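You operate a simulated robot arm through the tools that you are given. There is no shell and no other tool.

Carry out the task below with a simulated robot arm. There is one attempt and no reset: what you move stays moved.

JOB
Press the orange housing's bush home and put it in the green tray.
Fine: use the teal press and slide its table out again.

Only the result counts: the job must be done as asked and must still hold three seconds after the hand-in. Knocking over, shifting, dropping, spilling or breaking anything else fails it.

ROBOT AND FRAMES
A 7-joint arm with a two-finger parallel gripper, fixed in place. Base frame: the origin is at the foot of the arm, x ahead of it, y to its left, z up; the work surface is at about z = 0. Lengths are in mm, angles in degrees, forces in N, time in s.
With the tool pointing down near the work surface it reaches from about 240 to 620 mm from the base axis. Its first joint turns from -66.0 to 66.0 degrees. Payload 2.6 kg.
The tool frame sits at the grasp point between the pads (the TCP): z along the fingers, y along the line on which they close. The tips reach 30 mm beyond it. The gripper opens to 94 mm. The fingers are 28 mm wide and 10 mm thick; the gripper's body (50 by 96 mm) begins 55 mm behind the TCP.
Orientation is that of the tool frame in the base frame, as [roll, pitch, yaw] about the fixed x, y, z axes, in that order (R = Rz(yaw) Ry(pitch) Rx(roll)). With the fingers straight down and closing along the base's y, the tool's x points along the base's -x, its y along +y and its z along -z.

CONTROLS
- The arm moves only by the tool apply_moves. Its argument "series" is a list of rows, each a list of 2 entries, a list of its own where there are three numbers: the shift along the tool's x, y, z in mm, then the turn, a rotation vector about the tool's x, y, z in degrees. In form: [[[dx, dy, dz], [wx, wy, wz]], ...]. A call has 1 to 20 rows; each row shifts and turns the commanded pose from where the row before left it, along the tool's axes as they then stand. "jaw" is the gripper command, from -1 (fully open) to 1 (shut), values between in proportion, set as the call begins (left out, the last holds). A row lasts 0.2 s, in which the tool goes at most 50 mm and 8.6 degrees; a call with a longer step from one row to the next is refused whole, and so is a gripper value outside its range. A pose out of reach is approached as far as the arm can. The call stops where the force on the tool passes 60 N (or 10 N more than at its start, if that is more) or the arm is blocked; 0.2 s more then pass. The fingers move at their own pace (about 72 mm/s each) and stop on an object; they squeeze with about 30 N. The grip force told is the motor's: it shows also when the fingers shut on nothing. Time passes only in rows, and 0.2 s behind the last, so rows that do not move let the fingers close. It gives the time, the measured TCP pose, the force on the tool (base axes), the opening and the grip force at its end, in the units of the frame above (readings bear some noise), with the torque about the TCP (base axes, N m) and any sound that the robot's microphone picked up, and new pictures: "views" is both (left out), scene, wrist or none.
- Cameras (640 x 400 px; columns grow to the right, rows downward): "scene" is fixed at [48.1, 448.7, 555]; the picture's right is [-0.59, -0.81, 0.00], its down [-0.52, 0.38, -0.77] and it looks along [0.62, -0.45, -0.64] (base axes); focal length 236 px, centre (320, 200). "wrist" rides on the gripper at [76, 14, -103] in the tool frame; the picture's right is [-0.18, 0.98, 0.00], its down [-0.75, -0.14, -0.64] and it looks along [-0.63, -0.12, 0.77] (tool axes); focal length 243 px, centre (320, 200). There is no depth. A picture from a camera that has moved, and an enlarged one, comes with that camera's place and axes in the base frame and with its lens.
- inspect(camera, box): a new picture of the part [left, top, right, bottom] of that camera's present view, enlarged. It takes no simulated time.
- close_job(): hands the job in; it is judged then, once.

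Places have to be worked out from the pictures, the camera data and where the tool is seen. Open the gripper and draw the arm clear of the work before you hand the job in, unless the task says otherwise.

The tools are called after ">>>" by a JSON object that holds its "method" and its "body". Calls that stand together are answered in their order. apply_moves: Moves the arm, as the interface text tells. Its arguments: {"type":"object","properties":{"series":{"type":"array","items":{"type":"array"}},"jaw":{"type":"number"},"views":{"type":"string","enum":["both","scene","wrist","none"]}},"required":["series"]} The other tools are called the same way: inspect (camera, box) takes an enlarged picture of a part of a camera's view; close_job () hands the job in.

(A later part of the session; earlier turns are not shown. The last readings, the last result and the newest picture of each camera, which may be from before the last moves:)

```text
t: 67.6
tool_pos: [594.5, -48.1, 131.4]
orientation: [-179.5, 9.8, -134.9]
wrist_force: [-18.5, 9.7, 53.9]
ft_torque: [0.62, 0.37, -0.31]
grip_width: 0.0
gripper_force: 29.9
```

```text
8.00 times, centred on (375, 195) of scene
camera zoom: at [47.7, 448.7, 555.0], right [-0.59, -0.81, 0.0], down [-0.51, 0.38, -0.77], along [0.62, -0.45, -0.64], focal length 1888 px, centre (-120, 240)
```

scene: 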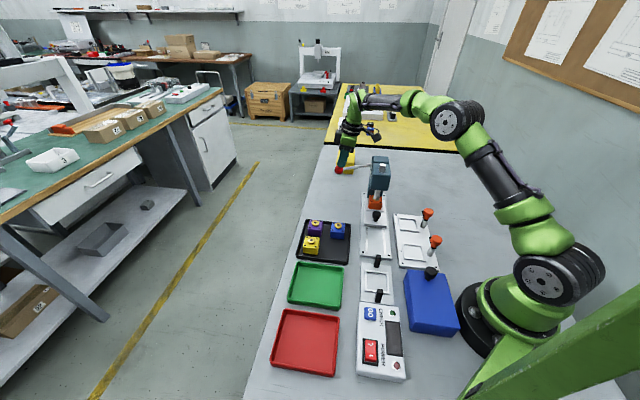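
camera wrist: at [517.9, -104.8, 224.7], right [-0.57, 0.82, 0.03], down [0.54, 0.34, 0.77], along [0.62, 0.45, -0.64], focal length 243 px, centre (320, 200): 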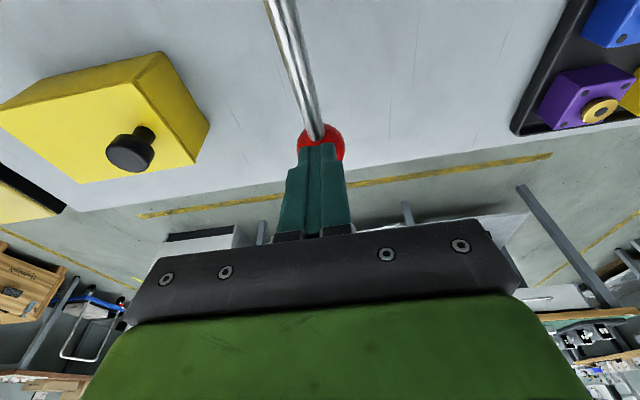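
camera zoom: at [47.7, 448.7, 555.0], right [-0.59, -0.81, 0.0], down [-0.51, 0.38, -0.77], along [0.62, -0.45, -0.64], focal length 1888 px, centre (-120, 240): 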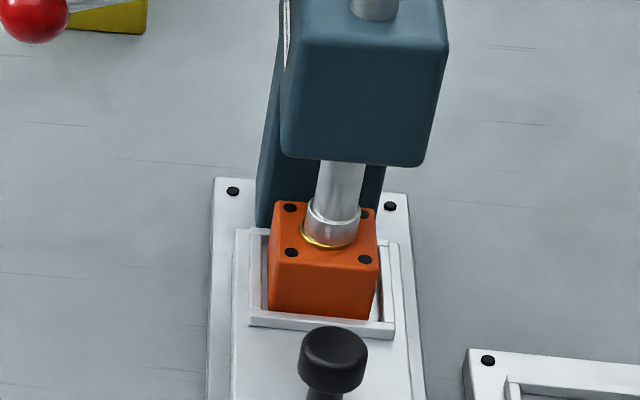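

The resistance jumped to ~58 N with the ram no longer moving: the bush has bottomed out, and its flange looks flush. I'll now reverse along the same arc so the lever springs back up under control.

>>> {"method": "apply_moves", "body": {"series": [[[-4.8, 0, -9.5], [0, -1, 0]], [[-4.3, 0, -9.6], [0, -1, 0]], [[-3.9, 0, -10], [0, -1, 0]], [[-3.3, 0, -10.2], [0, -1, 0]], [[-2.7, 0, -10.4], [0, -1, 0]], [[-2.2, 0, -10.6], [0, -1, 0]], [[-1.3, 0, -10.7], [0, -1.5, 0]], [[-0.8, 0, -10.7], [0, -1.5, 0]], [[-0.3, 0, -11], [0, -1.5, 0]], [[0.1, 0, -11], [0, -1.5, 0]], [[0.7, 0, -10.9], [0, -1.5, 0]], [[1.1, 0, -11], [0, -1.5, 0]], [[1.1, 0, -9.4], [0, -1, 0]], [[0, 0, -12], [0, 0, 0]], [[0, 0, -12], [0, 0, 0]], [[0, 0, 0], [0, 0, 0]]]}}

>>> {"method": "inspect", "body": {"camera": "scene", "box": [320, 90, 420, 220]}}

>>> {"method": "inspect", "body": {"camera": "scene", "box": [355, 170, 395, 220]}}

```text
t: 71.0
tool_pos: [572.8, -69.4, 277.3]
orientation: [179.9, 25.0, -135.0]
wrist_force: [0.1, -0.7, -0.2]
ft_torque: [0.0, -0.01, 0.0]
grip_width: 0.1
gripper_force: 30.1
camera wrist: at [482.7, -139.9, 339.2], right [-0.58, 0.81, 0.08], down [0.39, 0.19, 0.9], along [0.72, 0.55, -0.43], focal length 243 px, centre (320, 200)
```

scene: 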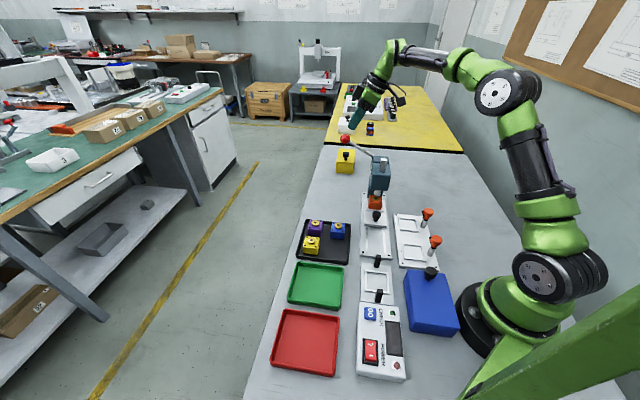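
wrist: 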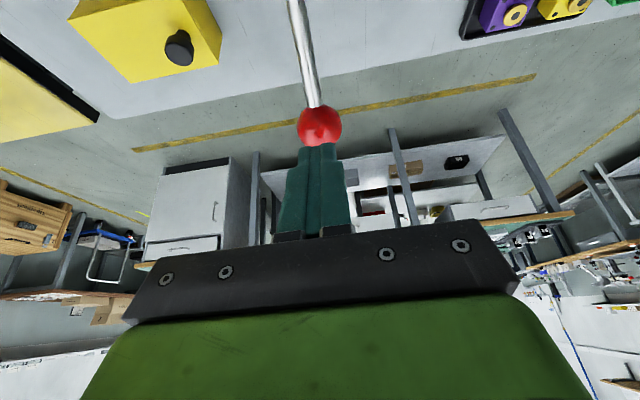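

```text
3.08 times, centred on (370, 155) of scene
camera zoom: at [48.1, 448.7, 555.0], right [-0.59, -0.81, 0.0], down [-0.52, 0.38, -0.77], along [0.62, -0.45, -0.64], focal length 726 px, centre (166, 338)
```

zoom: 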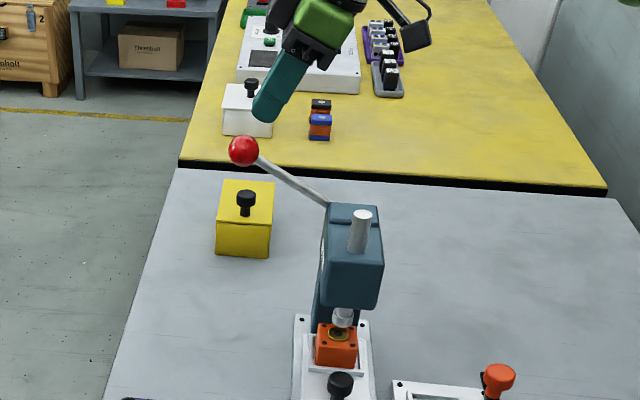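

```text
8.00 times, centred on (375, 195) of scene
camera zoom: at [48.1, 448.7, 555.0], right [-0.59, -0.81, 0.0], down [-0.52, 0.38, -0.77], along [0.62, -0.45, -0.64], focal length 1888 px, centre (-120, 240)
```

zoom: 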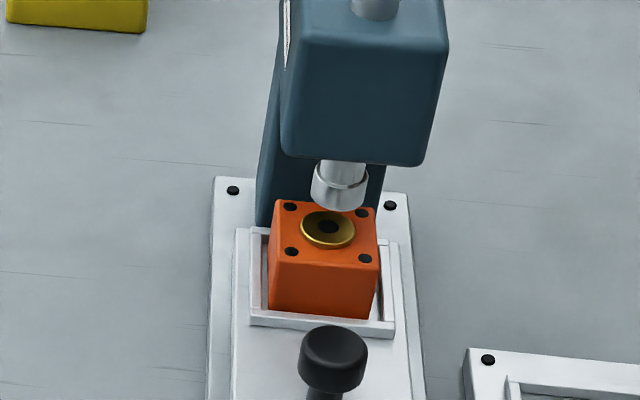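

The lever is back up and the bush flange is now seated flat on the housing. I'll retreat inward, straighten the tool, and turn back to the rail orientation.

>>> {"method": "apply_moves", "body": {"series": [[[8.9, 28.6, -15.2], [0, 0, 0]], [[8.9, 28.6, -15.2], [0, 0, 0]], [[8.9, 28.6, -15.2], [0, 0, 0]], [[9, 28.7, -15.2], [0, 0, 0]], [[0, 0, 0], [0, 5, 0]], [[0, 0, 0], [0, 5, 0]], [[0, 0, 0], [0, 5, 0]], [[0, 0, 0], [0, 5, 0]], [[0, 0, 0], [0, 5, 0]], [[0, 0, 0], [0, 0, 0]]], "views": "wrist"}}

```text
t: 73.2
tool_pos: [449.7, -28.6, 315.7]
orientation: [-179.9, -0.2, -135.1]
wrist_force: [-0.6, 1.0, 0.3]
ft_torque: [0.0, 0.02, 0.0]
grip_width: 0.0
gripper_force: 30.1
camera wrist: at [386.4, -74.1, 420.0], right [-0.57, 0.82, 0.0], down [0.63, 0.43, 0.64], along [0.53, 0.36, -0.77], focal length 243 px, centre (320, 200)
```

wrist: 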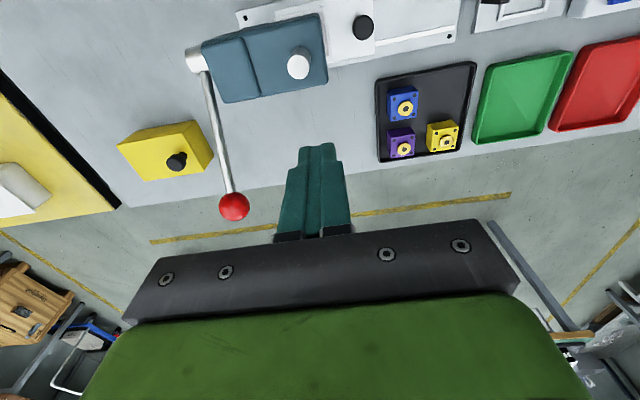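

>>> {"method": "apply_moves", "body": {"series": [[[0, 0, 0], [0, 0, 7.5]], [[0, 0, 0], [0, 0, 7.5]], [[0, 0, 0], [0, 0, 7.5]], [[0, 0, 0], [0, 0, 7.5]], [[0, 0, 0], [0, 0, 7.5]], [[0, 0, 0], [0, 0, 7.5]], [[0, 0, 0], [0, 0, 7.5]], [[0, 0, 0], [0, 0, 7.5]], [[0, 0, 0], [0, 0, 7.5]], [[0, 0, 0], [0, 0, 7.5]], [[0, 0, 0], [0, 0, 7.5]], [[0, 0, 0], [0, 0, 7.5]], [[31, -18.6, 0], [0, 0, 0]], [[31, -18.6, 0], [0, 0, 0]], [[0, 0, 40], [0, 0, 0]], [[0, 0, 40], [0, 0, 0]], [[0, 0, 40], [0, 0, 0]], [[0, 0, 40], [0, 0, 0]], [[0, 0, 0], [0, 0, 0]]], "jaw": -0.28}}

>>> {"method": "inspect", "body": {"camera": "wrist", "box": [220, 60, 420, 220]}}

```text
t: 77.2
tool_pos: [380.7, -12.3, 153.2]
orientation: [179.9, 0.0, 135.0]
wrist_force: [-0.9, 0.4, -0.2]
ft_torque: [-0.01, -0.03, 0.02]
grip_width: 60.2
gripper_force: 0.1
camera wrist: at [336.6, 50.6, 256.5], right [0.83, 0.56, 0.0], down [0.43, -0.63, 0.64], along [0.36, -0.53, -0.77], focal length 243 px, centre (320, 200)
```

scene: 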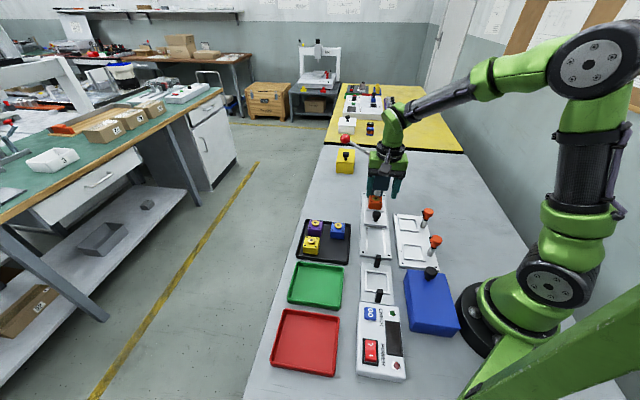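
wrist: 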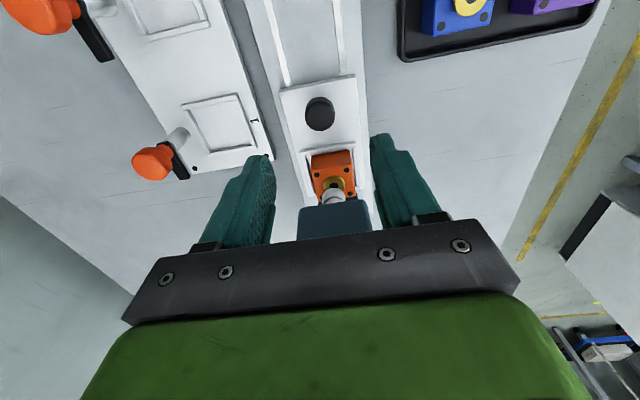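

```text
2.50 times, centred on (320, 140) of wrist
camera zoom: at [336.6, 50.6, 256.5], right [0.83, 0.56, 0.0], down [0.43, -0.63, 0.64], along [0.36, -0.53, -0.77], focal length 606 px, centre (320, 350)
```

zoom: 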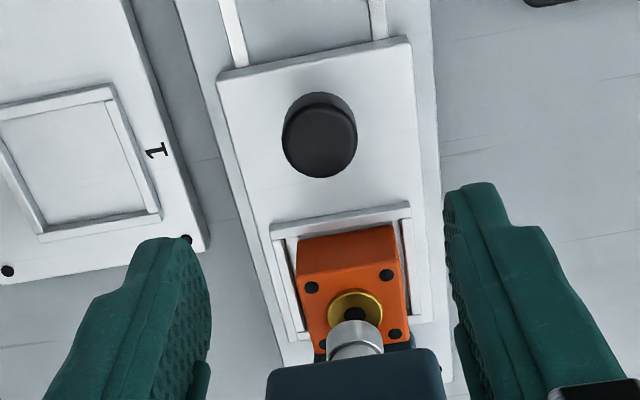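

The knob is within 2 mm of the axis. Descending over it and gripping.

>>> {"method": "apply_moves", "body": {"series": [[[1.8, 0.4, 20], [0, 0, 0]], [[0, 0, 25], [0, 0, 0]], [[0, 0, 25], [0, 0, 0]], [[0, 0, 19], [0, 0, 0]], [[0, 0, 0], [0, 0, 0]], [[0, 0, 0], [0, 0, 0]]], "views": "wrist"}}

>>> {"method": "inspect", "body": {"camera": "wrist", "box": [250, 110, 390, 240]}}

```text
t: 78.6
tool_pos: [378.8, -10.6, 67.3]
orientation: [180.0, 0.0, 135.0]
wrist_force: [-0.3, 0.4, -0.1]
ft_torque: [0.02, 0.0, -0.03]
grip_width: 60.3
gripper_force: 0.1
camera wrist: at [334.9, 52.7, 171.1], right [0.82, 0.57, 0.0], down [0.43, -0.63, 0.64], along [0.36, -0.53, -0.77], focal length 243 px, centre (320, 200)
```

wrist: 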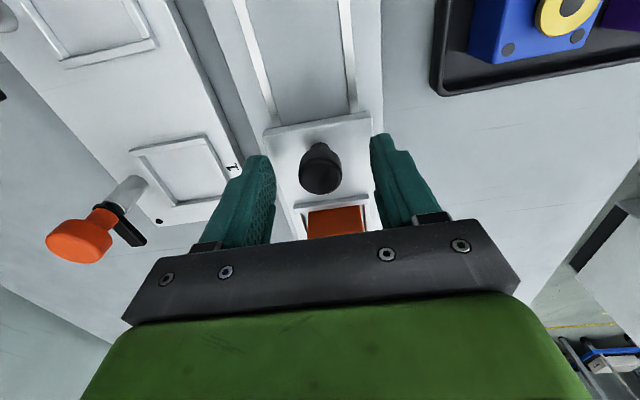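

```text
3.08 times, centred on (320, 175) of wrist
camera zoom: at [334.9, 52.7, 171.1], right [0.82, 0.57, 0.0], down [0.43, -0.63, 0.64], along [0.36, -0.53, -0.77], focal length 746 px, centre (320, 277)
```

zoom: 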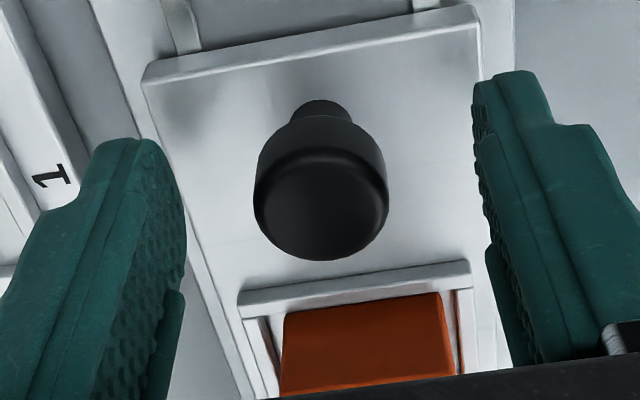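

>>> {"method": "apply_moves", "body": {"series": [[[0, 0, 3], [0, 0, 0]], [[0, 0, 0], [0, 0, 0]]], "views": "none"}}

>>> {"method": "apply_moves", "body": {"series": [[[0, 0, 0], [0, 0, 0]], [[0, 0, 0], [0, 0, 0]], [[0, 0, 0], [0, 0, 0]]], "jaw": 1, "views": "none"}}

>>> {"method": "apply_moves", "body": {"series": [[[3, 0, 0], [0, 0, 0]], [[5, 0, 0], [0, 0, 0]], [[6, 0, 0], [0, 0, 0]], [[6, 0, 0], [0, 0, 0]], [[0, 0, 0], [0, 0, 0]]], "views": "none"}}

```text
t: 79.2
tool_pos: [378.7, -10.0, 65.0]
orientation: [-180.0, 0.0, 135.0]
wrist_force: [-0.6, -1.1, -0.1]
ft_torque: [-0.01, 0.01, -0.03]
grip_width: 60.2
gripper_force: 0.0
```

```text
t: 80.0
tool_pos: [379.1, -9.7, 64.9]
orientation: [-180.0, 0.0, 135.0]
wrist_force: [-2.5, -1.9, 1.4]
ft_torque: [-0.07, 0.0, -0.01]
grip_width: 25.0
gripper_force: 45.3
```

```text
t: 81.2
tool_pos: [365.5, 1.7, 64.6]
orientation: [179.9, 0.1, 135.0]
wrist_force: [-7.4, -6.5, 26.6]
ft_torque: [0.37, 0.7, -0.12]
grip_width: 25.1
gripper_force: 44.7
```

Gripped the knob and the table is coming out. I'll relieve the small vertical load and continue pulling.

>>> {"method": "apply_moves", "body": {"series": [[[3, -0.2, -0.4], [0, 0, 0]], [[6, 0, 0], [0, 0, 0]], [[6, 0, 0], [0, 0, 0]], [[6, 0, 0], [0, 0, 0]], [[0, 0, 0], [0, 0, 0]]], "views": "none"}}

```text
t: 82.4
tool_pos: [350.6, 17.9, 64.7]
orientation: [-179.9, 0.1, 135.0]
wrist_force: [-7.6, -6.9, 20.3]
ft_torque: [-0.97, -0.65, 0.05]
grip_width: 25.2
gripper_force: 45.1
```

>>> {"method": "apply_moves", "body": {"series": [[[4, -0.2, -0.4], [0, 0, 0]], [[6, 0, 0], [0, 0, 0]], [[6, 0, 0], [0, 0, 0]], [[6, 0, 0], [0, 0, 0]], [[0, 0, 0], [0, 0, 0]]], "views": "none"}}

```text
t: 83.6
tool_pos: [333.7, 33.5, 64.6]
orientation: [180.0, 0.0, 135.2]
wrist_force: [-2.6, -2.8, 9.5]
ft_torque: [-0.59, -0.59, -0.34]
grip_width: 25.2
gripper_force: 44.7
```

>>> {"method": "apply_moves", "body": {"series": [[[6, 0, -0.2], [0, 0, 0]], [[6, 0, 0], [0, 0, 0]], [[6, 0, 0], [0, 0, 0]], [[6, 0, 0], [0, 0, 0]], [[0, 0, 0], [0, 0, 0]]], "views": "scene"}}

```text
t: 84.8
tool_pos: [316.8, 51.1, 64.5]
orientation: [179.9, 0.0, 135.2]
wrist_force: [13.8, 15.2, -33.9]
ft_torque: [0.55, 0.16, 0.1]
grip_width: 25.1
gripper_force: 45.1
```

scene: 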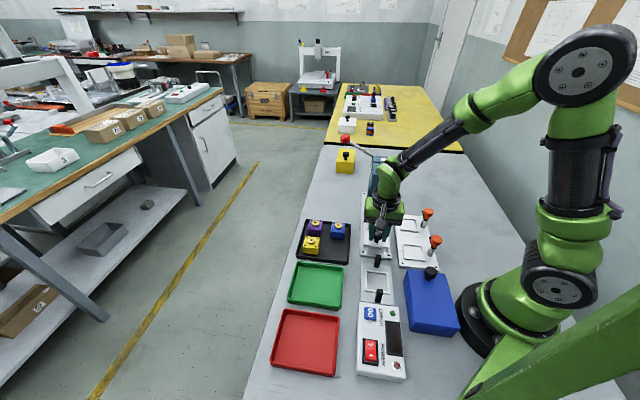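

>>> {"method": "apply_moves", "body": {"series": [[[3, 0.4, 0.5], [0, 0, 0]], [[3, 0, 0], [0, 0, 0]], [[3, 0, 0], [0, 0, 0]], [[0, 0, 0], [0, 0, 0]]], "views": "none"}}

```text
t: 85.8
tool_pos: [312.1, 55.0, 65.5]
orientation: [-180.0, 0.0, 135.2]
wrist_force: [13.0, 13.4, -38.1]
ft_torque: [0.19, -0.18, 0.04]
grip_width: 25.3
gripper_force: 44.9
```

>>> {"method": "apply_moves", "body": {"series": [[[2, 0.4, 0.6], [0, 0, 0]], [[2, 0, 0], [0, 0, 0]], [[1.5, 0, 0], [0, 0, 0]], [[0, 0, 0], [0, 0, 0]]], "views": "none"}}

```text
t: 86.8
tool_pos: [308.3, 59.4, 66.4]
orientation: [-180.0, 0.0, 135.0]
wrist_force: [-6.5, -4.5, 13.3]
ft_torque: [0.22, 0.46, 0.3]
grip_width: 25.3
gripper_force: 45.3
```

>>> {"method": "apply_moves", "body": {"series": [[[1.5, 0, -0.2], [0, 0, 0]], [[1.5, 0, 0], [0, 0, 0]], [[0, 0, 0], [0, 0, 0]]], "views": "both"}}

>>> {"method": "inspect", "body": {"camera": "scene", "box": [345, 190, 415, 270]}}

```text
t: 87.6
tool_pos: [307.6, 59.9, 64.6]
orientation: [179.9, 0.4, 134.9]
wrist_force: [18.8, -28.1, -12.7]
ft_torque: [-0.26, -0.15, -0.06]
grip_width: 25.3
gripper_force: 45.2
camera wrist: at [263.0, 124.0, 168.3], right [0.83, 0.56, 0.0], down [0.43, -0.63, 0.65], along [0.37, -0.53, -0.76], focal length 243 px, centre (320, 200)
```

scene: 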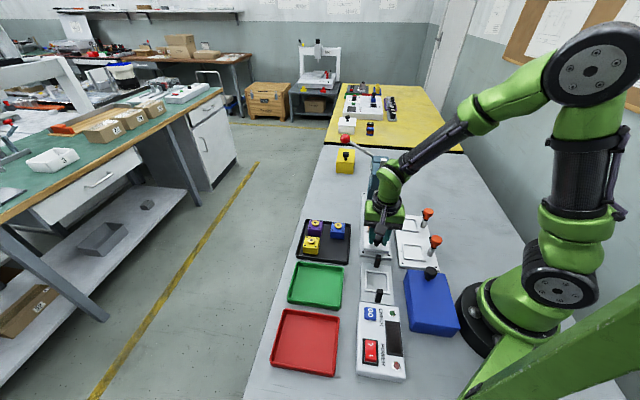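
wrist: 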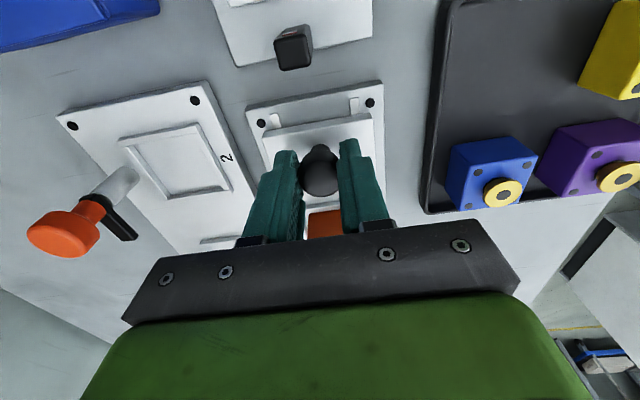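

```text
5.00 times, centred on (380, 230) of scene
camera zoom: at [48.2, 448.7, 555.0], right [-0.59, -0.81, 0.0], down [-0.52, 0.38, -0.77], along [0.62, -0.45, -0.64], focal length 1180 px, centre (20, 50)
```

zoom: 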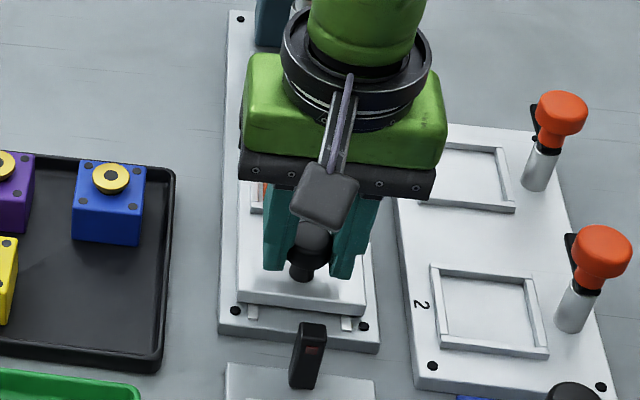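

The outer end stop is reached (33 N). I'll unload, release the knob, raise, and go look at the housing in the nest.

>>> {"method": "apply_moves", "body": {"series": [[[-2.5, 0, 0.2], [0, 0, 0]], [[0, 0, 0], [0, 0, 0]]], "views": "none"}}

>>> {"method": "apply_moves", "body": {"series": [[[0, 0, 0], [0, 0, 0]], [[0, 0, 0], [0, 0, 0]], [[0, 0, 0], [0, 0, 0]]], "jaw": -0.28, "views": "none"}}

>>> {"method": "apply_moves", "body": {"series": [[[0, 0, -15], [0, 0, 0]], [[0, 0, -30], [0, 0, 0]], [[0, 0, -30], [0, 0, 0]], [[-25, 0, 0], [0, 0, 0]], [[-25, 0, 0], [0, 0, 0]], [[-24, 0, 0], [0, 0, 0]], [[0, 0, 0], [0, 0, 0]], [[0, 0, 0], [0, 0, 0]]]}}

>>> {"method": "inspect", "body": {"camera": "wrist", "box": [250, 40, 390, 190]}}

>>> {"method": "inspect", "body": {"camera": "scene", "box": [345, 190, 415, 270]}}

```text
t: 88.2
tool_pos: [307.3, 61.0, 65.2]
orientation: [-179.9, -0.1, 135.0]
wrist_force: [-0.1, -23.3, 9.3]
ft_torque: [-0.99, -0.84, 0.15]
grip_width: 25.1
gripper_force: 44.9
```

```text
t: 89.0
tool_pos: [307.5, 61.3, 66.2]
orientation: [180.0, 0.0, 135.1]
wrist_force: [-0.2, 0.3, -0.6]
ft_torque: [0.0, 0.01, 0.0]
grip_width: 60.2
gripper_force: 0.0
```

```text
t: 90.8
tool_pos: [359.5, 9.9, 140.2]
orientation: [180.0, 0.0, 135.1]
wrist_force: [0.6, 0.0, 0.1]
ft_torque: [0.03, 0.0, 0.0]
grip_width: 60.4
gripper_force: 0.1
camera wrist: at [315.3, 72.8, 243.9], right [0.82, 0.57, 0.0], down [0.43, -0.63, 0.64], along [0.36, -0.53, -0.77], focal length 243 px, centre (320, 200)
```

scene: 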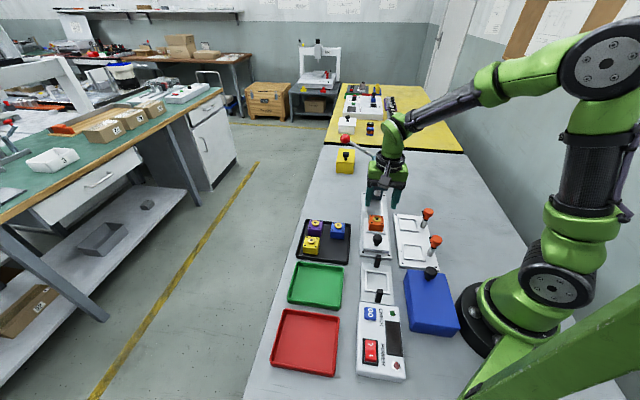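
wrist: 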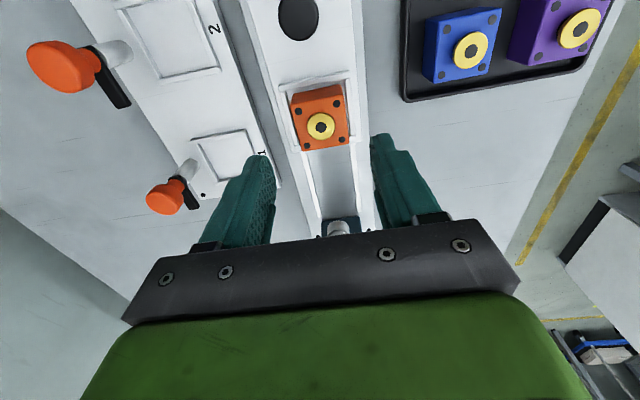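

```text
2.67 times, centred on (320, 115) of wrist
camera zoom: at [315.3, 72.8, 243.9], right [0.82, 0.57, 0.0], down [0.43, -0.63, 0.64], along [0.36, -0.53, -0.77], focal length 647 px, centre (320, 427)
```

zoom: 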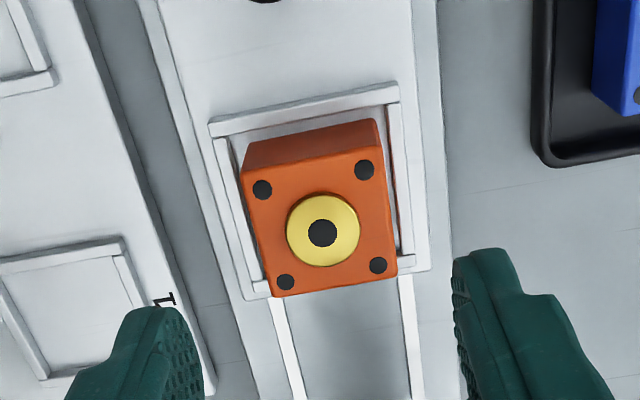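

```text
5.00 times, centred on (380, 230) of scene
camera zoom: at [48.2, 448.7, 555.0], right [-0.59, -0.81, 0.0], down [-0.52, 0.38, -0.77], along [0.62, -0.45, -0.64], focal length 1180 px, centre (20, 50)
```

zoom: 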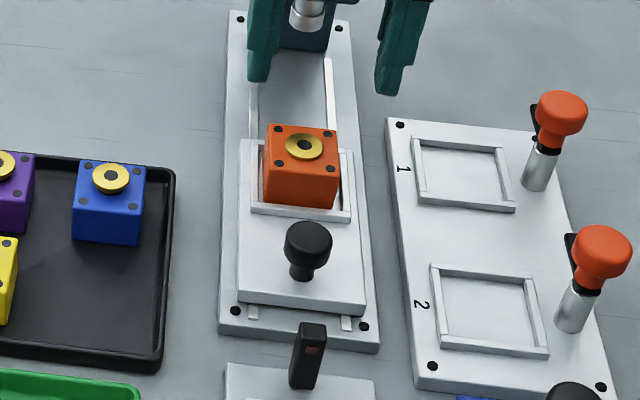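

>>> {"method": "inspect", "body": {"camera": "scene", "box": [368, 208, 392, 234]}}

>>> {"method": "inspect", "body": {"camera": "wrist", "box": [280, 75, 360, 160]}}

>>> {"method": "inspect", "body": {"camera": "scene", "box": [296, 212, 356, 268]}}

```text
15.38 times, centred on (380, 221) of scene
camera zoom: at [48.2, 448.7, 555.0], right [-0.59, -0.81, 0.0], down [-0.52, 0.38, -0.77], along [0.62, -0.45, -0.64], focal length 3631 px, centre (-603, -123)
```

zoom: 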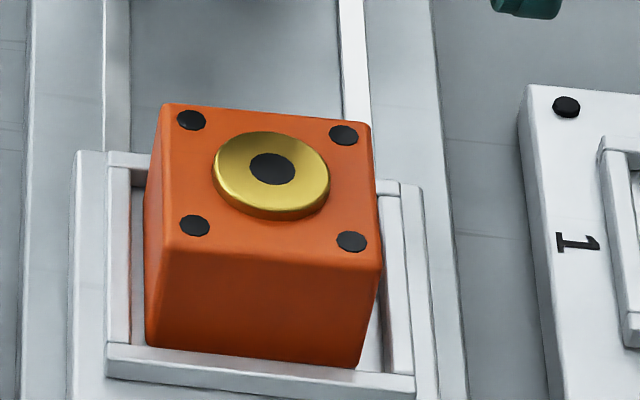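

```text
4.71 times, centred on (320, 118) of wrist
camera zoom: at [315.3, 72.8, 243.9], right [0.82, 0.57, 0.0], down [0.43, -0.63, 0.64], along [0.36, -0.53, -0.77], focal length 1142 px, centre (320, 588)
```

zoom: 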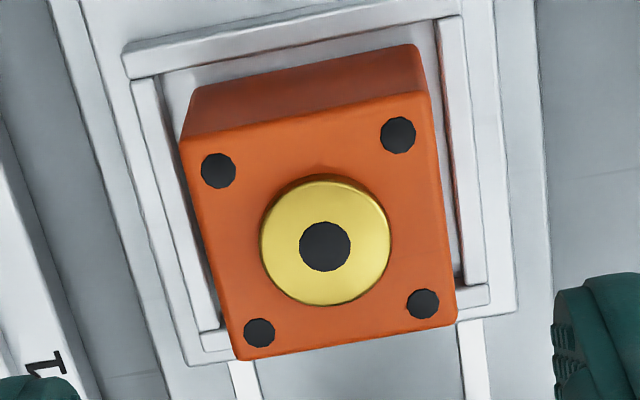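

```text
7.14 times, centred on (326, 240) of scene
camera zoom: at [48.2, 448.7, 555.0], right [-0.59, -0.81, 0.0], down [-0.52, 0.38, -0.77], along [0.62, -0.45, -0.64], focal length 1686 px, centre (277, -86)
```

zoom: 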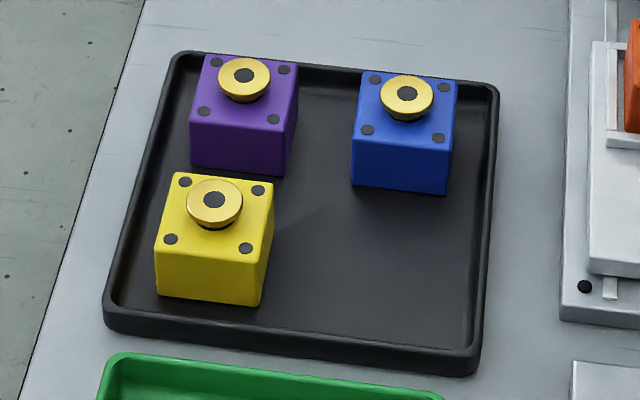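

The orange bush is now fully seated with no gap (unlike the others). The housing is 4 mm along −x of the tool; I'll align, descend so the tips stay just above the frame bars, and grip it.

>>> {"method": "apply_moves", "body": {"series": [[[-4.3, 0, 16], [0, 0, 0]], [[0, 0, 25], [0, 0, 0]], [[0, 0, 20], [0, 0, 0]], [[0, 0, 14], [0, 0, 0]], [[0, 0, 0], [0, 0, 0]], [[0, 0, 0], [0, 0, 0]]]}}

>>> {"method": "inspect", "body": {"camera": "wrist", "box": [250, 90, 390, 240]}}

>>> {"method": "inspect", "body": {"camera": "scene", "box": [350, 190, 410, 250]}}

```text
t: 92.2
tool_pos: [363.2, 7.2, 65.2]
orientation: [179.9, 0.0, 135.1]
wrist_force: [-0.7, 0.2, -0.3]
ft_torque: [0.0, 0.02, -0.02]
grip_width: 60.2
gripper_force: 0.0
camera wrist: at [318.9, 69.5, 168.6], right [0.82, 0.57, 0.0], down [0.43, -0.63, 0.64], along [0.36, -0.53, -0.77], focal length 243 px, centre (320, 200)
```

scene: 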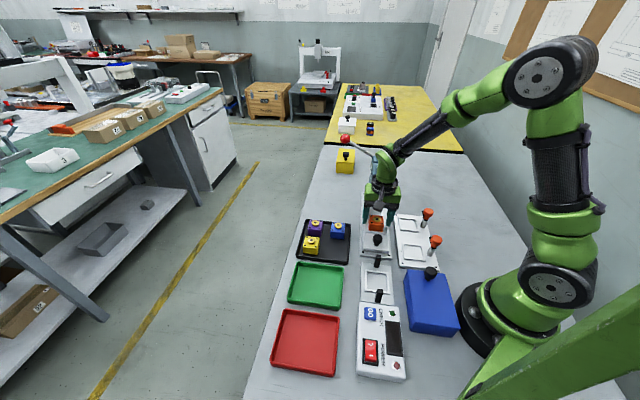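
wrist: 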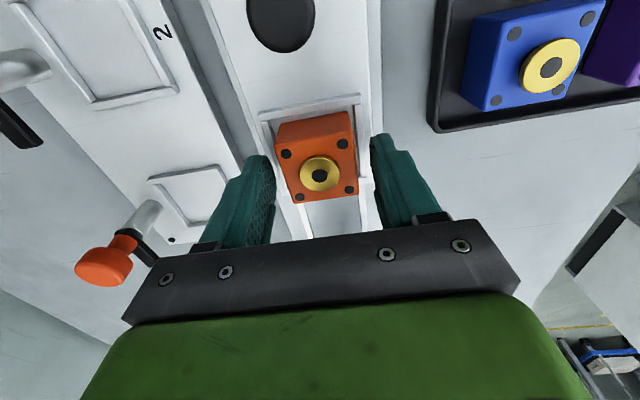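

```text
2.67 times, centred on (320, 165) of wrist
camera zoom: at [318.9, 69.5, 168.6], right [0.82, 0.57, 0.0], down [0.43, -0.63, 0.64], along [0.36, -0.53, -0.77], focal length 647 px, centre (320, 293)
```

zoom: 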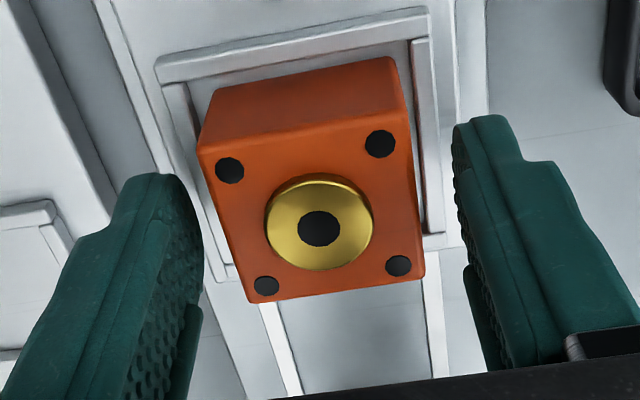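

```text
6.67 times, centred on (380, 220) of scene
camera zoom: at [48.1, 448.7, 555.0], right [-0.59, -0.81, 0.0], down [-0.52, 0.38, -0.77], along [0.62, -0.45, -0.64], focal length 1573 px, centre (-80, 67)
```

zoom: 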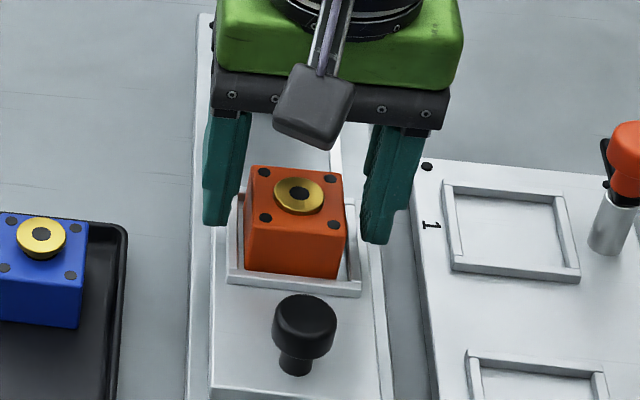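

Fingers straddle the housing without contact; closing and then lifting straight up.

>>> {"method": "apply_moves", "body": {"series": [[[0, 0, 0], [0, 0, 0]], [[0, 0, 0], [0, 0, 0]], [[0, 0, 0], [0, 0, 0]]], "jaw": 1, "views": "none"}}

>>> {"method": "apply_moves", "body": {"series": [[[0, 0, -6], [0, 0, 0]], [[0, 0, -20], [0, 0, 0]], [[0, 0, -30], [0, 0, 0]], [[0, 0, -30], [0, 0, 0]], [[0, 0, 0], [0, 0, 0]]]}}

>>> {"method": "inspect", "body": {"camera": "scene", "box": [280, 180, 420, 320]}}

>>> {"method": "inspect", "body": {"camera": "wrist", "box": [250, 90, 390, 240]}}

```text
t: 93.0
tool_pos: [362.0, 6.7, 64.2]
orientation: [-179.9, 0.0, 134.9]
wrist_force: [-0.5, 1.4, 0.5]
ft_torque: [-0.01, 0.0, 0.0]
grip_width: 41.6
gripper_force: 30.1
```

```text
t: 94.2
tool_pos: [365.1, 7.4, 152.0]
orientation: [179.9, 0.0, 135.1]
wrist_force: [0.1, -1.1, -0.8]
ft_torque: [0.01, 0.02, 0.02]
grip_width: 41.4
gripper_force: 30.4
camera wrist: at [320.8, 71.2, 255.9], right [0.82, 0.57, 0.0], down [0.43, -0.63, 0.64], along [0.36, -0.53, -0.77], focal length 243 px, centre (320, 200)
```

scene: 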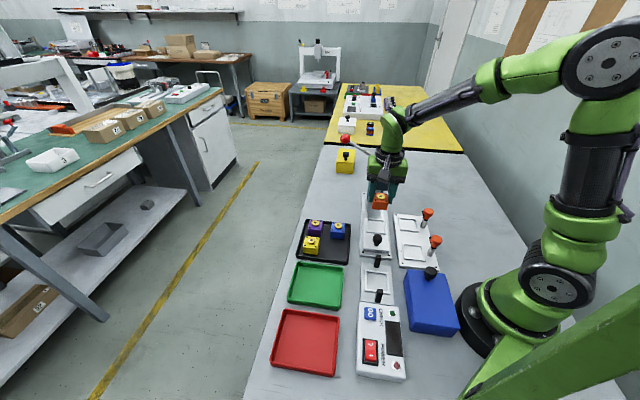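
wrist: 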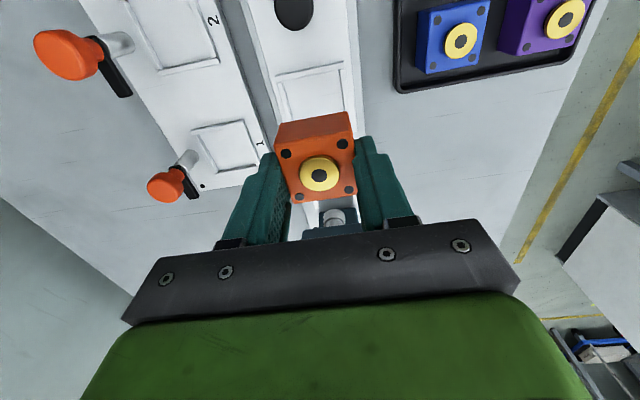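

```text
2.86 times, centred on (350, 250) of scene
camera zoom: at [48.1, 448.7, 555.0], right [-0.59, -0.81, 0.0], down [-0.52, 0.38, -0.77], along [0.62, -0.45, -0.64], focal length 674 px, centre (234, 57)
```

zoom: 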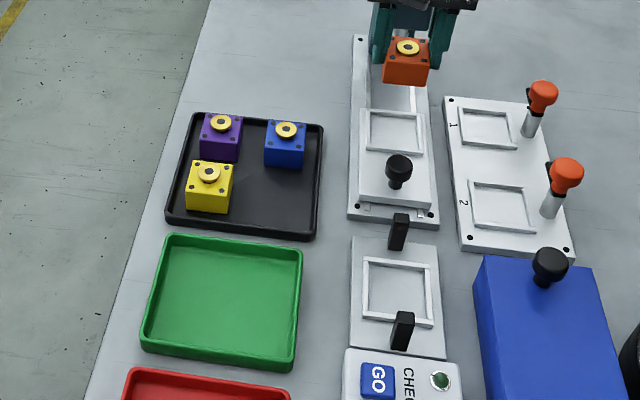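

```text
2.67 times, centred on (320, 165) of wrist
camera zoom: at [320.8, 71.2, 255.9], right [0.82, 0.57, 0.0], down [0.43, -0.63, 0.64], along [0.36, -0.53, -0.77], focal length 647 px, centre (320, 293)
```

zoom: 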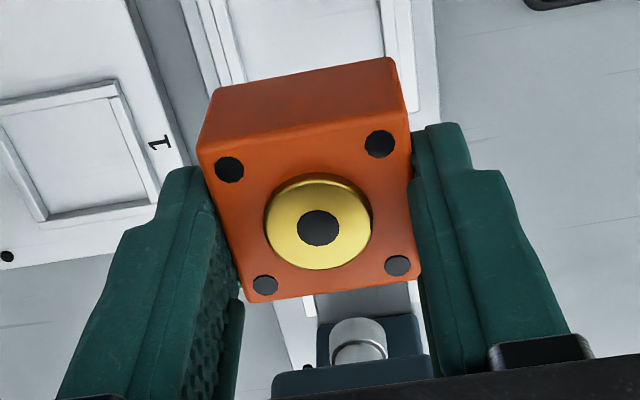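

The pressed housing is held securely. I'll carry it over to the green tray, whose centre works out to about (313, 264).

>>> {"method": "apply_moves", "body": {"series": [[[36.3, 24.15, 0], [0, 0, 0]], [[36.3, 24.15, 0], [0, 0, 0]], [[36.3, 24.15, 0], [0, 0, 0]], [[36.3, 24.15, 0], [0, 0, 0]], [[36.3, 24.15, 0], [0, 0, 0]], [[36.3, 24.15, 0], [0, 0, 0]], [[0, 0, 0], [0, 0, 0]], [[0, 0, 0], [0, 0, 0]]]}}

>>> {"method": "inspect", "body": {"camera": "scene", "box": [270, 210, 380, 320]}}

```text
t: 96.0
tool_pos: [314.6, 259.8, 149.2]
orientation: [180.0, 0.0, 135.0]
wrist_force: [-0.5, -0.1, -1.8]
ft_torque: [-0.02, -0.01, -0.02]
grip_width: 41.2
gripper_force: 30.4
camera wrist: at [269.5, 322.8, 253.2], right [0.82, 0.57, 0.0], down [0.43, -0.63, 0.64], along [0.36, -0.53, -0.77], focal length 243 px, centre (320, 200)
```

scene: 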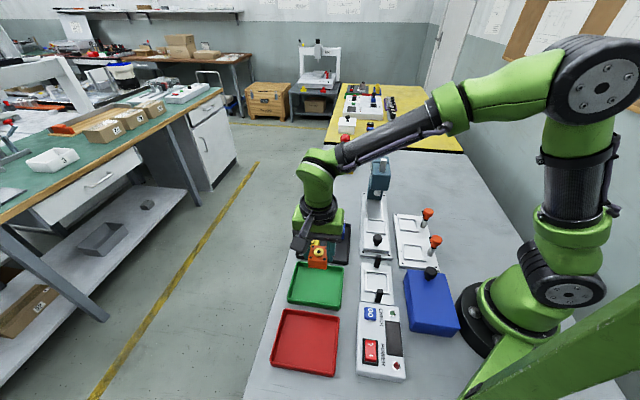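
wrist: 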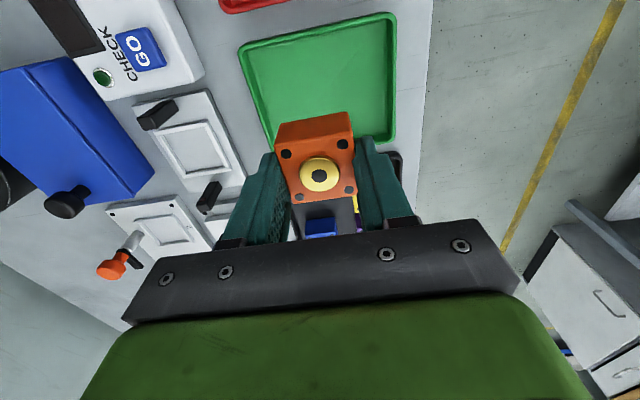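

```text
3.64 times, centred on (325, 265) of scene
camera zoom: at [48.1, 448.7, 555.0], right [-0.59, -0.81, 0.0], down [-0.52, 0.38, -0.77], along [0.62, -0.45, -0.64], focal length 858 px, centre (302, -36)
```

zoom: 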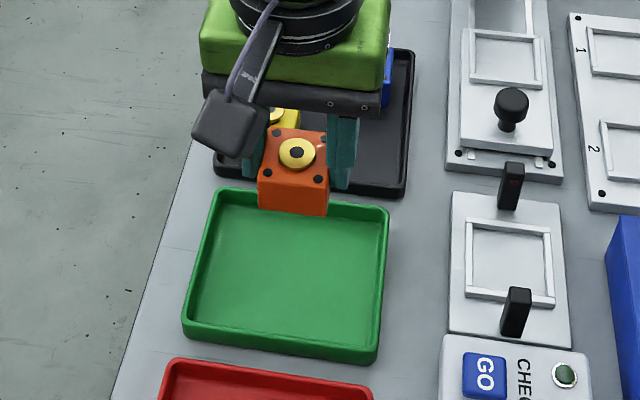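

The tray centre is about 6 mm toward +y. I'll shift and lower most of the way into the tray.

>>> {"method": "apply_moves", "body": {"series": [[[0, 6, 0], [0, 0, 0]], [[0, 0, 30], [0, 0, 0]], [[0, 0, 30], [0, 0, 0]], [[0, 0, 25], [0, 0, 0]], [[0, 0, 10], [0, 0, 0]], [[0, 0, 0], [0, 0, 0]], [[0, 0, 0], [0, 0, 0]]]}}

>>> {"method": "inspect", "body": {"camera": "scene", "box": [270, 230, 370, 320]}}

```text
t: 97.6
tool_pos: [314.7, 265.0, 56.0]
orientation: [-179.9, 0.0, 135.1]
wrist_force: [1.0, -0.5, -1.0]
ft_torque: [-0.01, 0.02, 0.02]
grip_width: 41.4
gripper_force: 30.1
camera wrist: at [272.2, 329.3, 159.2], right [0.82, 0.57, 0.0], down [0.43, -0.63, 0.64], along [0.36, -0.53, -0.77], focal length 243 px, centre (320, 200)
```

scene: 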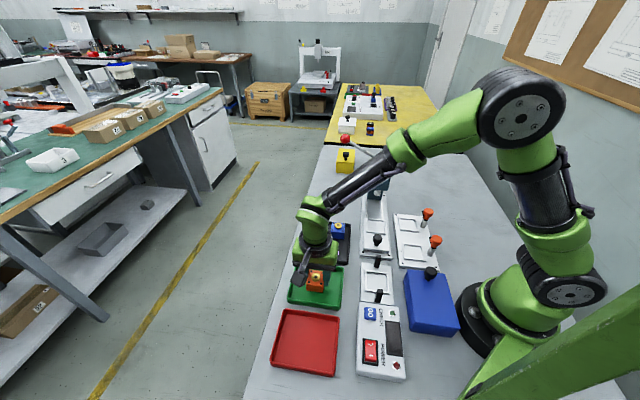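
wrist: 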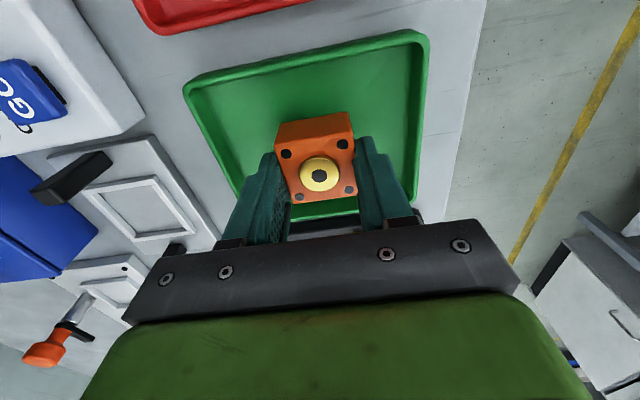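

```text
4.44 times, centred on (320, 275) of scene
camera zoom: at [48.1, 448.7, 555.0], right [-0.59, -0.81, 0.0], down [-0.52, 0.38, -0.77], along [0.62, -0.45, -0.64], focal length 1049 px, centre (320, -133)
```

zoom: 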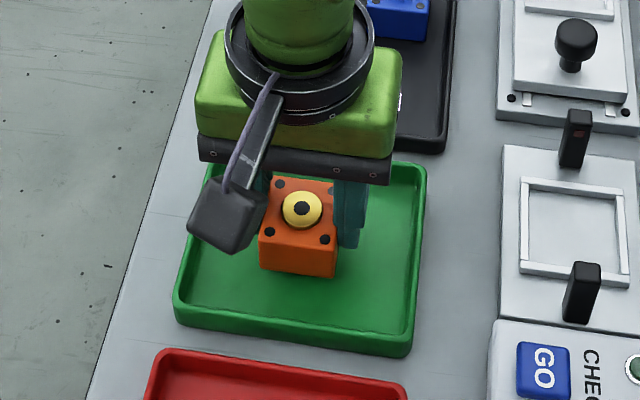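

The housing is well inside the green tray, about 10 mm above its floor. Lowering in small steps to contact.

>>> {"method": "apply_moves", "body": {"series": [[[0, 0, 3], [0, 0, 0]], [[0, 0, 2], [0, 0, 0]], [[0, 0, 1.5], [0, 0, 0]], [[0, 0, 0], [0, 0, 0]]], "views": "none"}}

```text
t: 98.6
tool_pos: [315.4, 265.3, 49.5]
orientation: [180.0, -0.1, 135.1]
wrist_force: [0.2, 0.2, -0.9]
ft_torque: [0.04, -0.04, -0.01]
grip_width: 41.1
gripper_force: 30.0
```

>>> {"method": "apply_moves", "body": {"series": [[[0, 0, 1.5], [0, 0, 0]], [[0, 0, 1], [0, 0, 0]], [[0, 0, 0], [0, 0, 0]]], "views": "none"}}

```text
t: 99.4
tool_pos: [314.5, 266.6, 46.9]
orientation: [-180.0, 0.0, 135.0]
wrist_force: [-0.5, 0.7, -0.9]
ft_torque: [-0.02, -0.01, 0.03]
grip_width: 41.4
gripper_force: 29.8
```

>>> {"method": "apply_moves", "body": {"series": [[[0, 0, 1], [0, 0, 0]], [[0, 0, 1], [0, 0, 0]], [[0, 0, 0], [0, 0, 0]]], "views": "wrist"}}

>>> {"method": "inspect", "body": {"camera": "scene", "box": [290, 245, 350, 310]}}

```text
t: 100.2
tool_pos: [315.7, 266.7, 44.1]
orientation: [-180.0, -0.1, 135.0]
wrist_force: [-3.3, -1.8, 12.0]
ft_torque: [-0.12, 0.21, -0.01]
grip_width: 41.4
gripper_force: 30.3
camera wrist: at [271.8, 330.6, 148.9], right [0.82, 0.57, 0.0], down [0.43, -0.63, 0.64], along [0.36, -0.53, -0.77], focal length 243 px, centre (320, 200)
```

wrist: 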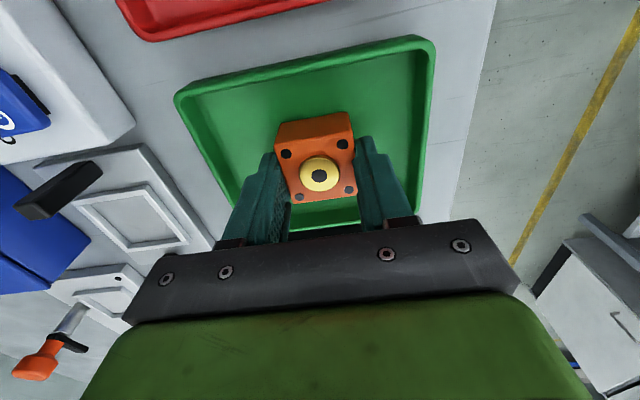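

```text
6.15 times, centred on (320, 278) of scene
camera zoom: at [48.1, 448.7, 555.1], right [-0.59, -0.81, 0.0], down [-0.52, 0.38, -0.77], along [0.62, -0.45, -0.64], focal length 1452 px, centre (320, -277)
```

zoom: 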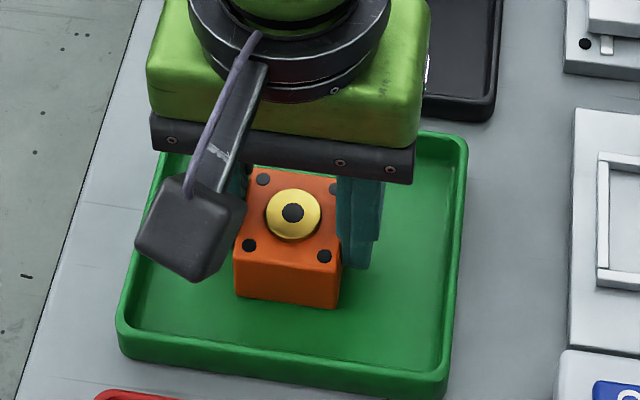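

Light contact of 12 N with the tray floor. Releasing and rising straight up.

>>> {"method": "apply_moves", "body": {"series": [[[0, 0, 0], [0, 0, 0]], [[0, 0, 0], [0, 0, 0]], [[0, 0, 0], [0, 0, 0]]], "jaw": -0.28, "views": "none"}}

>>> {"method": "apply_moves", "body": {"series": [[[0, 0, -5], [0, 0, 0]], [[0, 0, -20], [0, 0, 0]], [[0, 0, -30], [0, 0, 0]], [[0, 0, -40], [0, 0, 0]], [[0, 0, -40], [0, 0, 0]], [[0, 0, -40], [0, 0, 0]], [[0, 0, 0], [0, 0, 0]]]}}

>>> {"method": "inspect", "body": {"camera": "wrist", "box": [230, 20, 410, 200]}}

>>> {"method": "inspect", "body": {"camera": "scene", "box": [270, 230, 370, 320]}}

```text
t: 101.0
tool_pos: [315.3, 266.6, 43.3]
orientation: [-180.0, 0.0, 135.0]
wrist_force: [-0.7, -0.5, 0.3]
ft_torque: [0.03, 0.03, 0.01]
grip_width: 60.2
gripper_force: 0.0
```

```text
t: 102.6
tool_pos: [315.1, 267.3, 217.9]
orientation: [180.0, 0.0, 135.0]
wrist_force: [-0.5, -0.7, 0.1]
ft_torque: [0.0, 0.02, 0.03]
grip_width: 60.2
gripper_force: 0.1
camera wrist: at [271.1, 329.4, 322.1], right [0.82, 0.57, 0.0], down [0.43, -0.63, 0.64], along [0.36, -0.53, -0.77], focal length 243 px, centre (320, 200)
```

scene: 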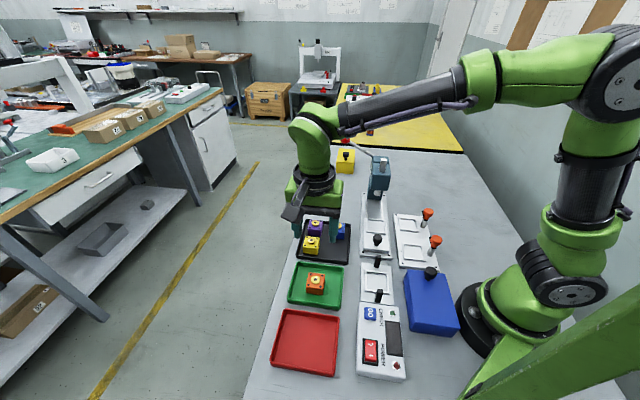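
wrist: 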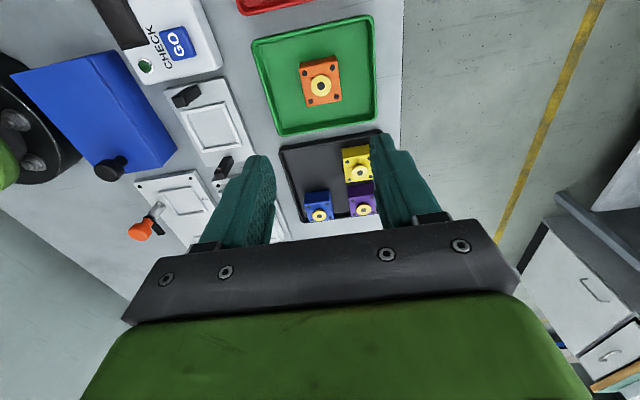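

```text
2.22 times, centred on (320, 110) of wrist
camera zoom: at [271.1, 329.4, 322.1], right [0.82, 0.57, 0.0], down [0.43, -0.63, 0.64], along [0.36, -0.53, -0.77], focal length 539 px, centre (320, 400)
```

zoom: 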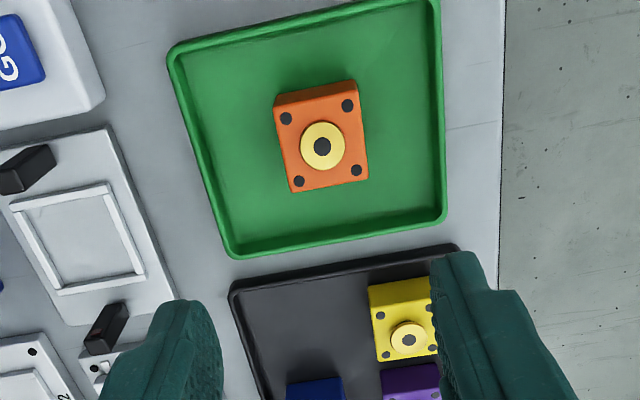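

```text
4.44 times, centred on (320, 275) of scene
camera zoom: at [48.1, 448.7, 555.0], right [-0.59, -0.81, 0.0], down [-0.52, 0.38, -0.77], along [0.62, -0.45, -0.64], focal length 1049 px, centre (320, -133)
```

zoom: 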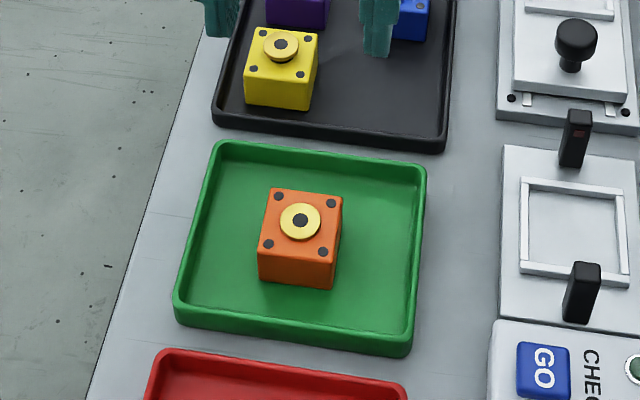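

The pressed housing sits flat in the middle of the green tray. I'll open the gripper fully, draw the arm clear and check the overall state, including the press table.

>>> {"method": "apply_moves", "body": {"series": [[[0, 0, -35], [0, 0, 0]], [[-21.2, -24.8, -30], [0, 0, 0]], [[-21.2, -24.8, -30], [0, 0, 0]], [[-21.2, -24.8, -20], [0, 0, 0]], [[-21.2, -24.8, 0], [0, 0, 0]], [[0, 0, 0], [0, 0, 0]], [[0, 0, 0], [0, 0, 0]]], "jaw": -1}}

>>> {"method": "inspect", "body": {"camera": "scene", "box": [260, 120, 480, 390]}}

>>> {"method": "inspect", "body": {"camera": "scene", "box": [340, 180, 420, 270]}}

```text
t: 104.2
tool_pos: [306.8, 136.3, 337.0]
orientation: [179.9, -0.1, 135.1]
wrist_force: [0.4, 0.7, -0.8]
ft_torque: [0.0, -0.03, 0.0]
grip_width: 94.1
gripper_force: 0.1
camera wrist: at [262.1, 199.3, 440.3], right [0.82, 0.57, 0.0], down [0.43, -0.63, 0.64], along [0.36, -0.53, -0.77], focal length 243 px, centre (320, 200)
```

scene: 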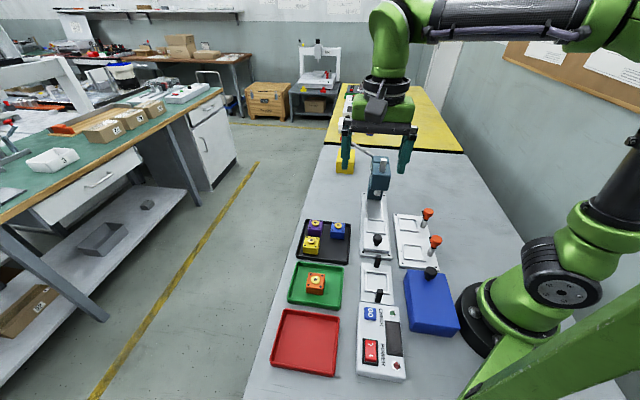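
wrist: 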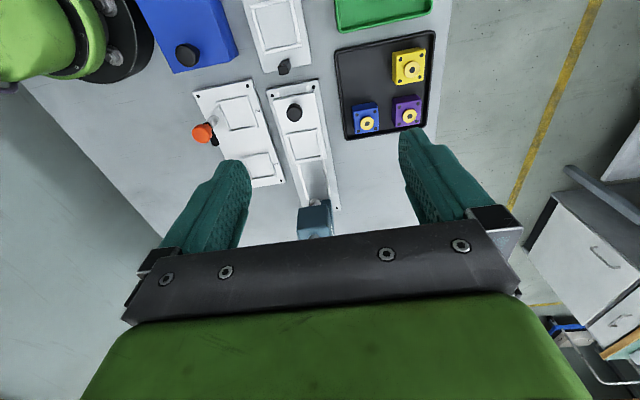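

```text
1.48 times, centred on (370, 255) of scene
camera zoom: at [48.1, 448.7, 555.0], right [-0.59, -0.81, 0.0], down [-0.52, 0.38, -0.77], along [0.62, -0.45, -0.64], focal length 350 px, centre (246, 118)
```

zoom: 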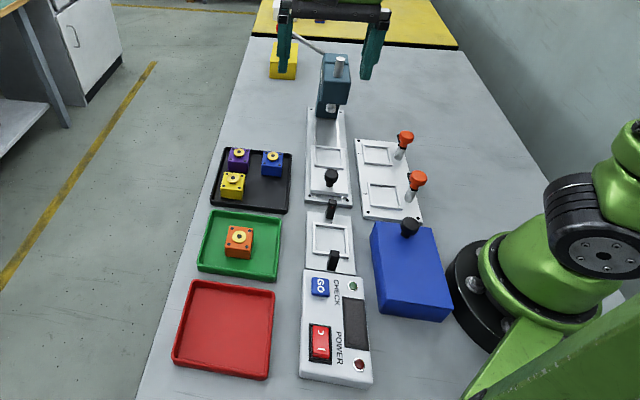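

```text
4.44 times, centred on (380, 225) of scene
camera zoom: at [48.1, 448.7, 555.0], right [-0.59, -0.81, 0.0], down [-0.52, 0.38, -0.77], along [0.62, -0.45, -0.64], focal length 1049 px, centre (53, 89)
```

zoom: 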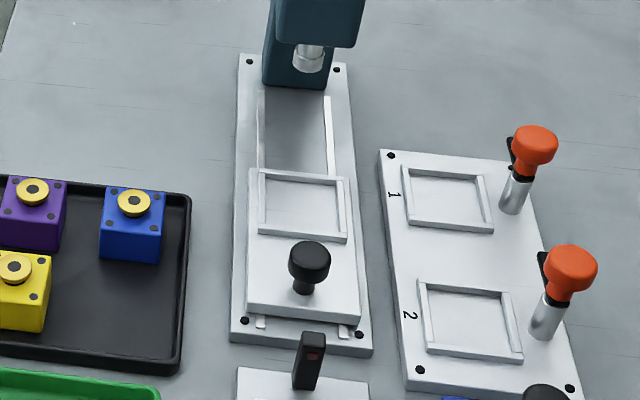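

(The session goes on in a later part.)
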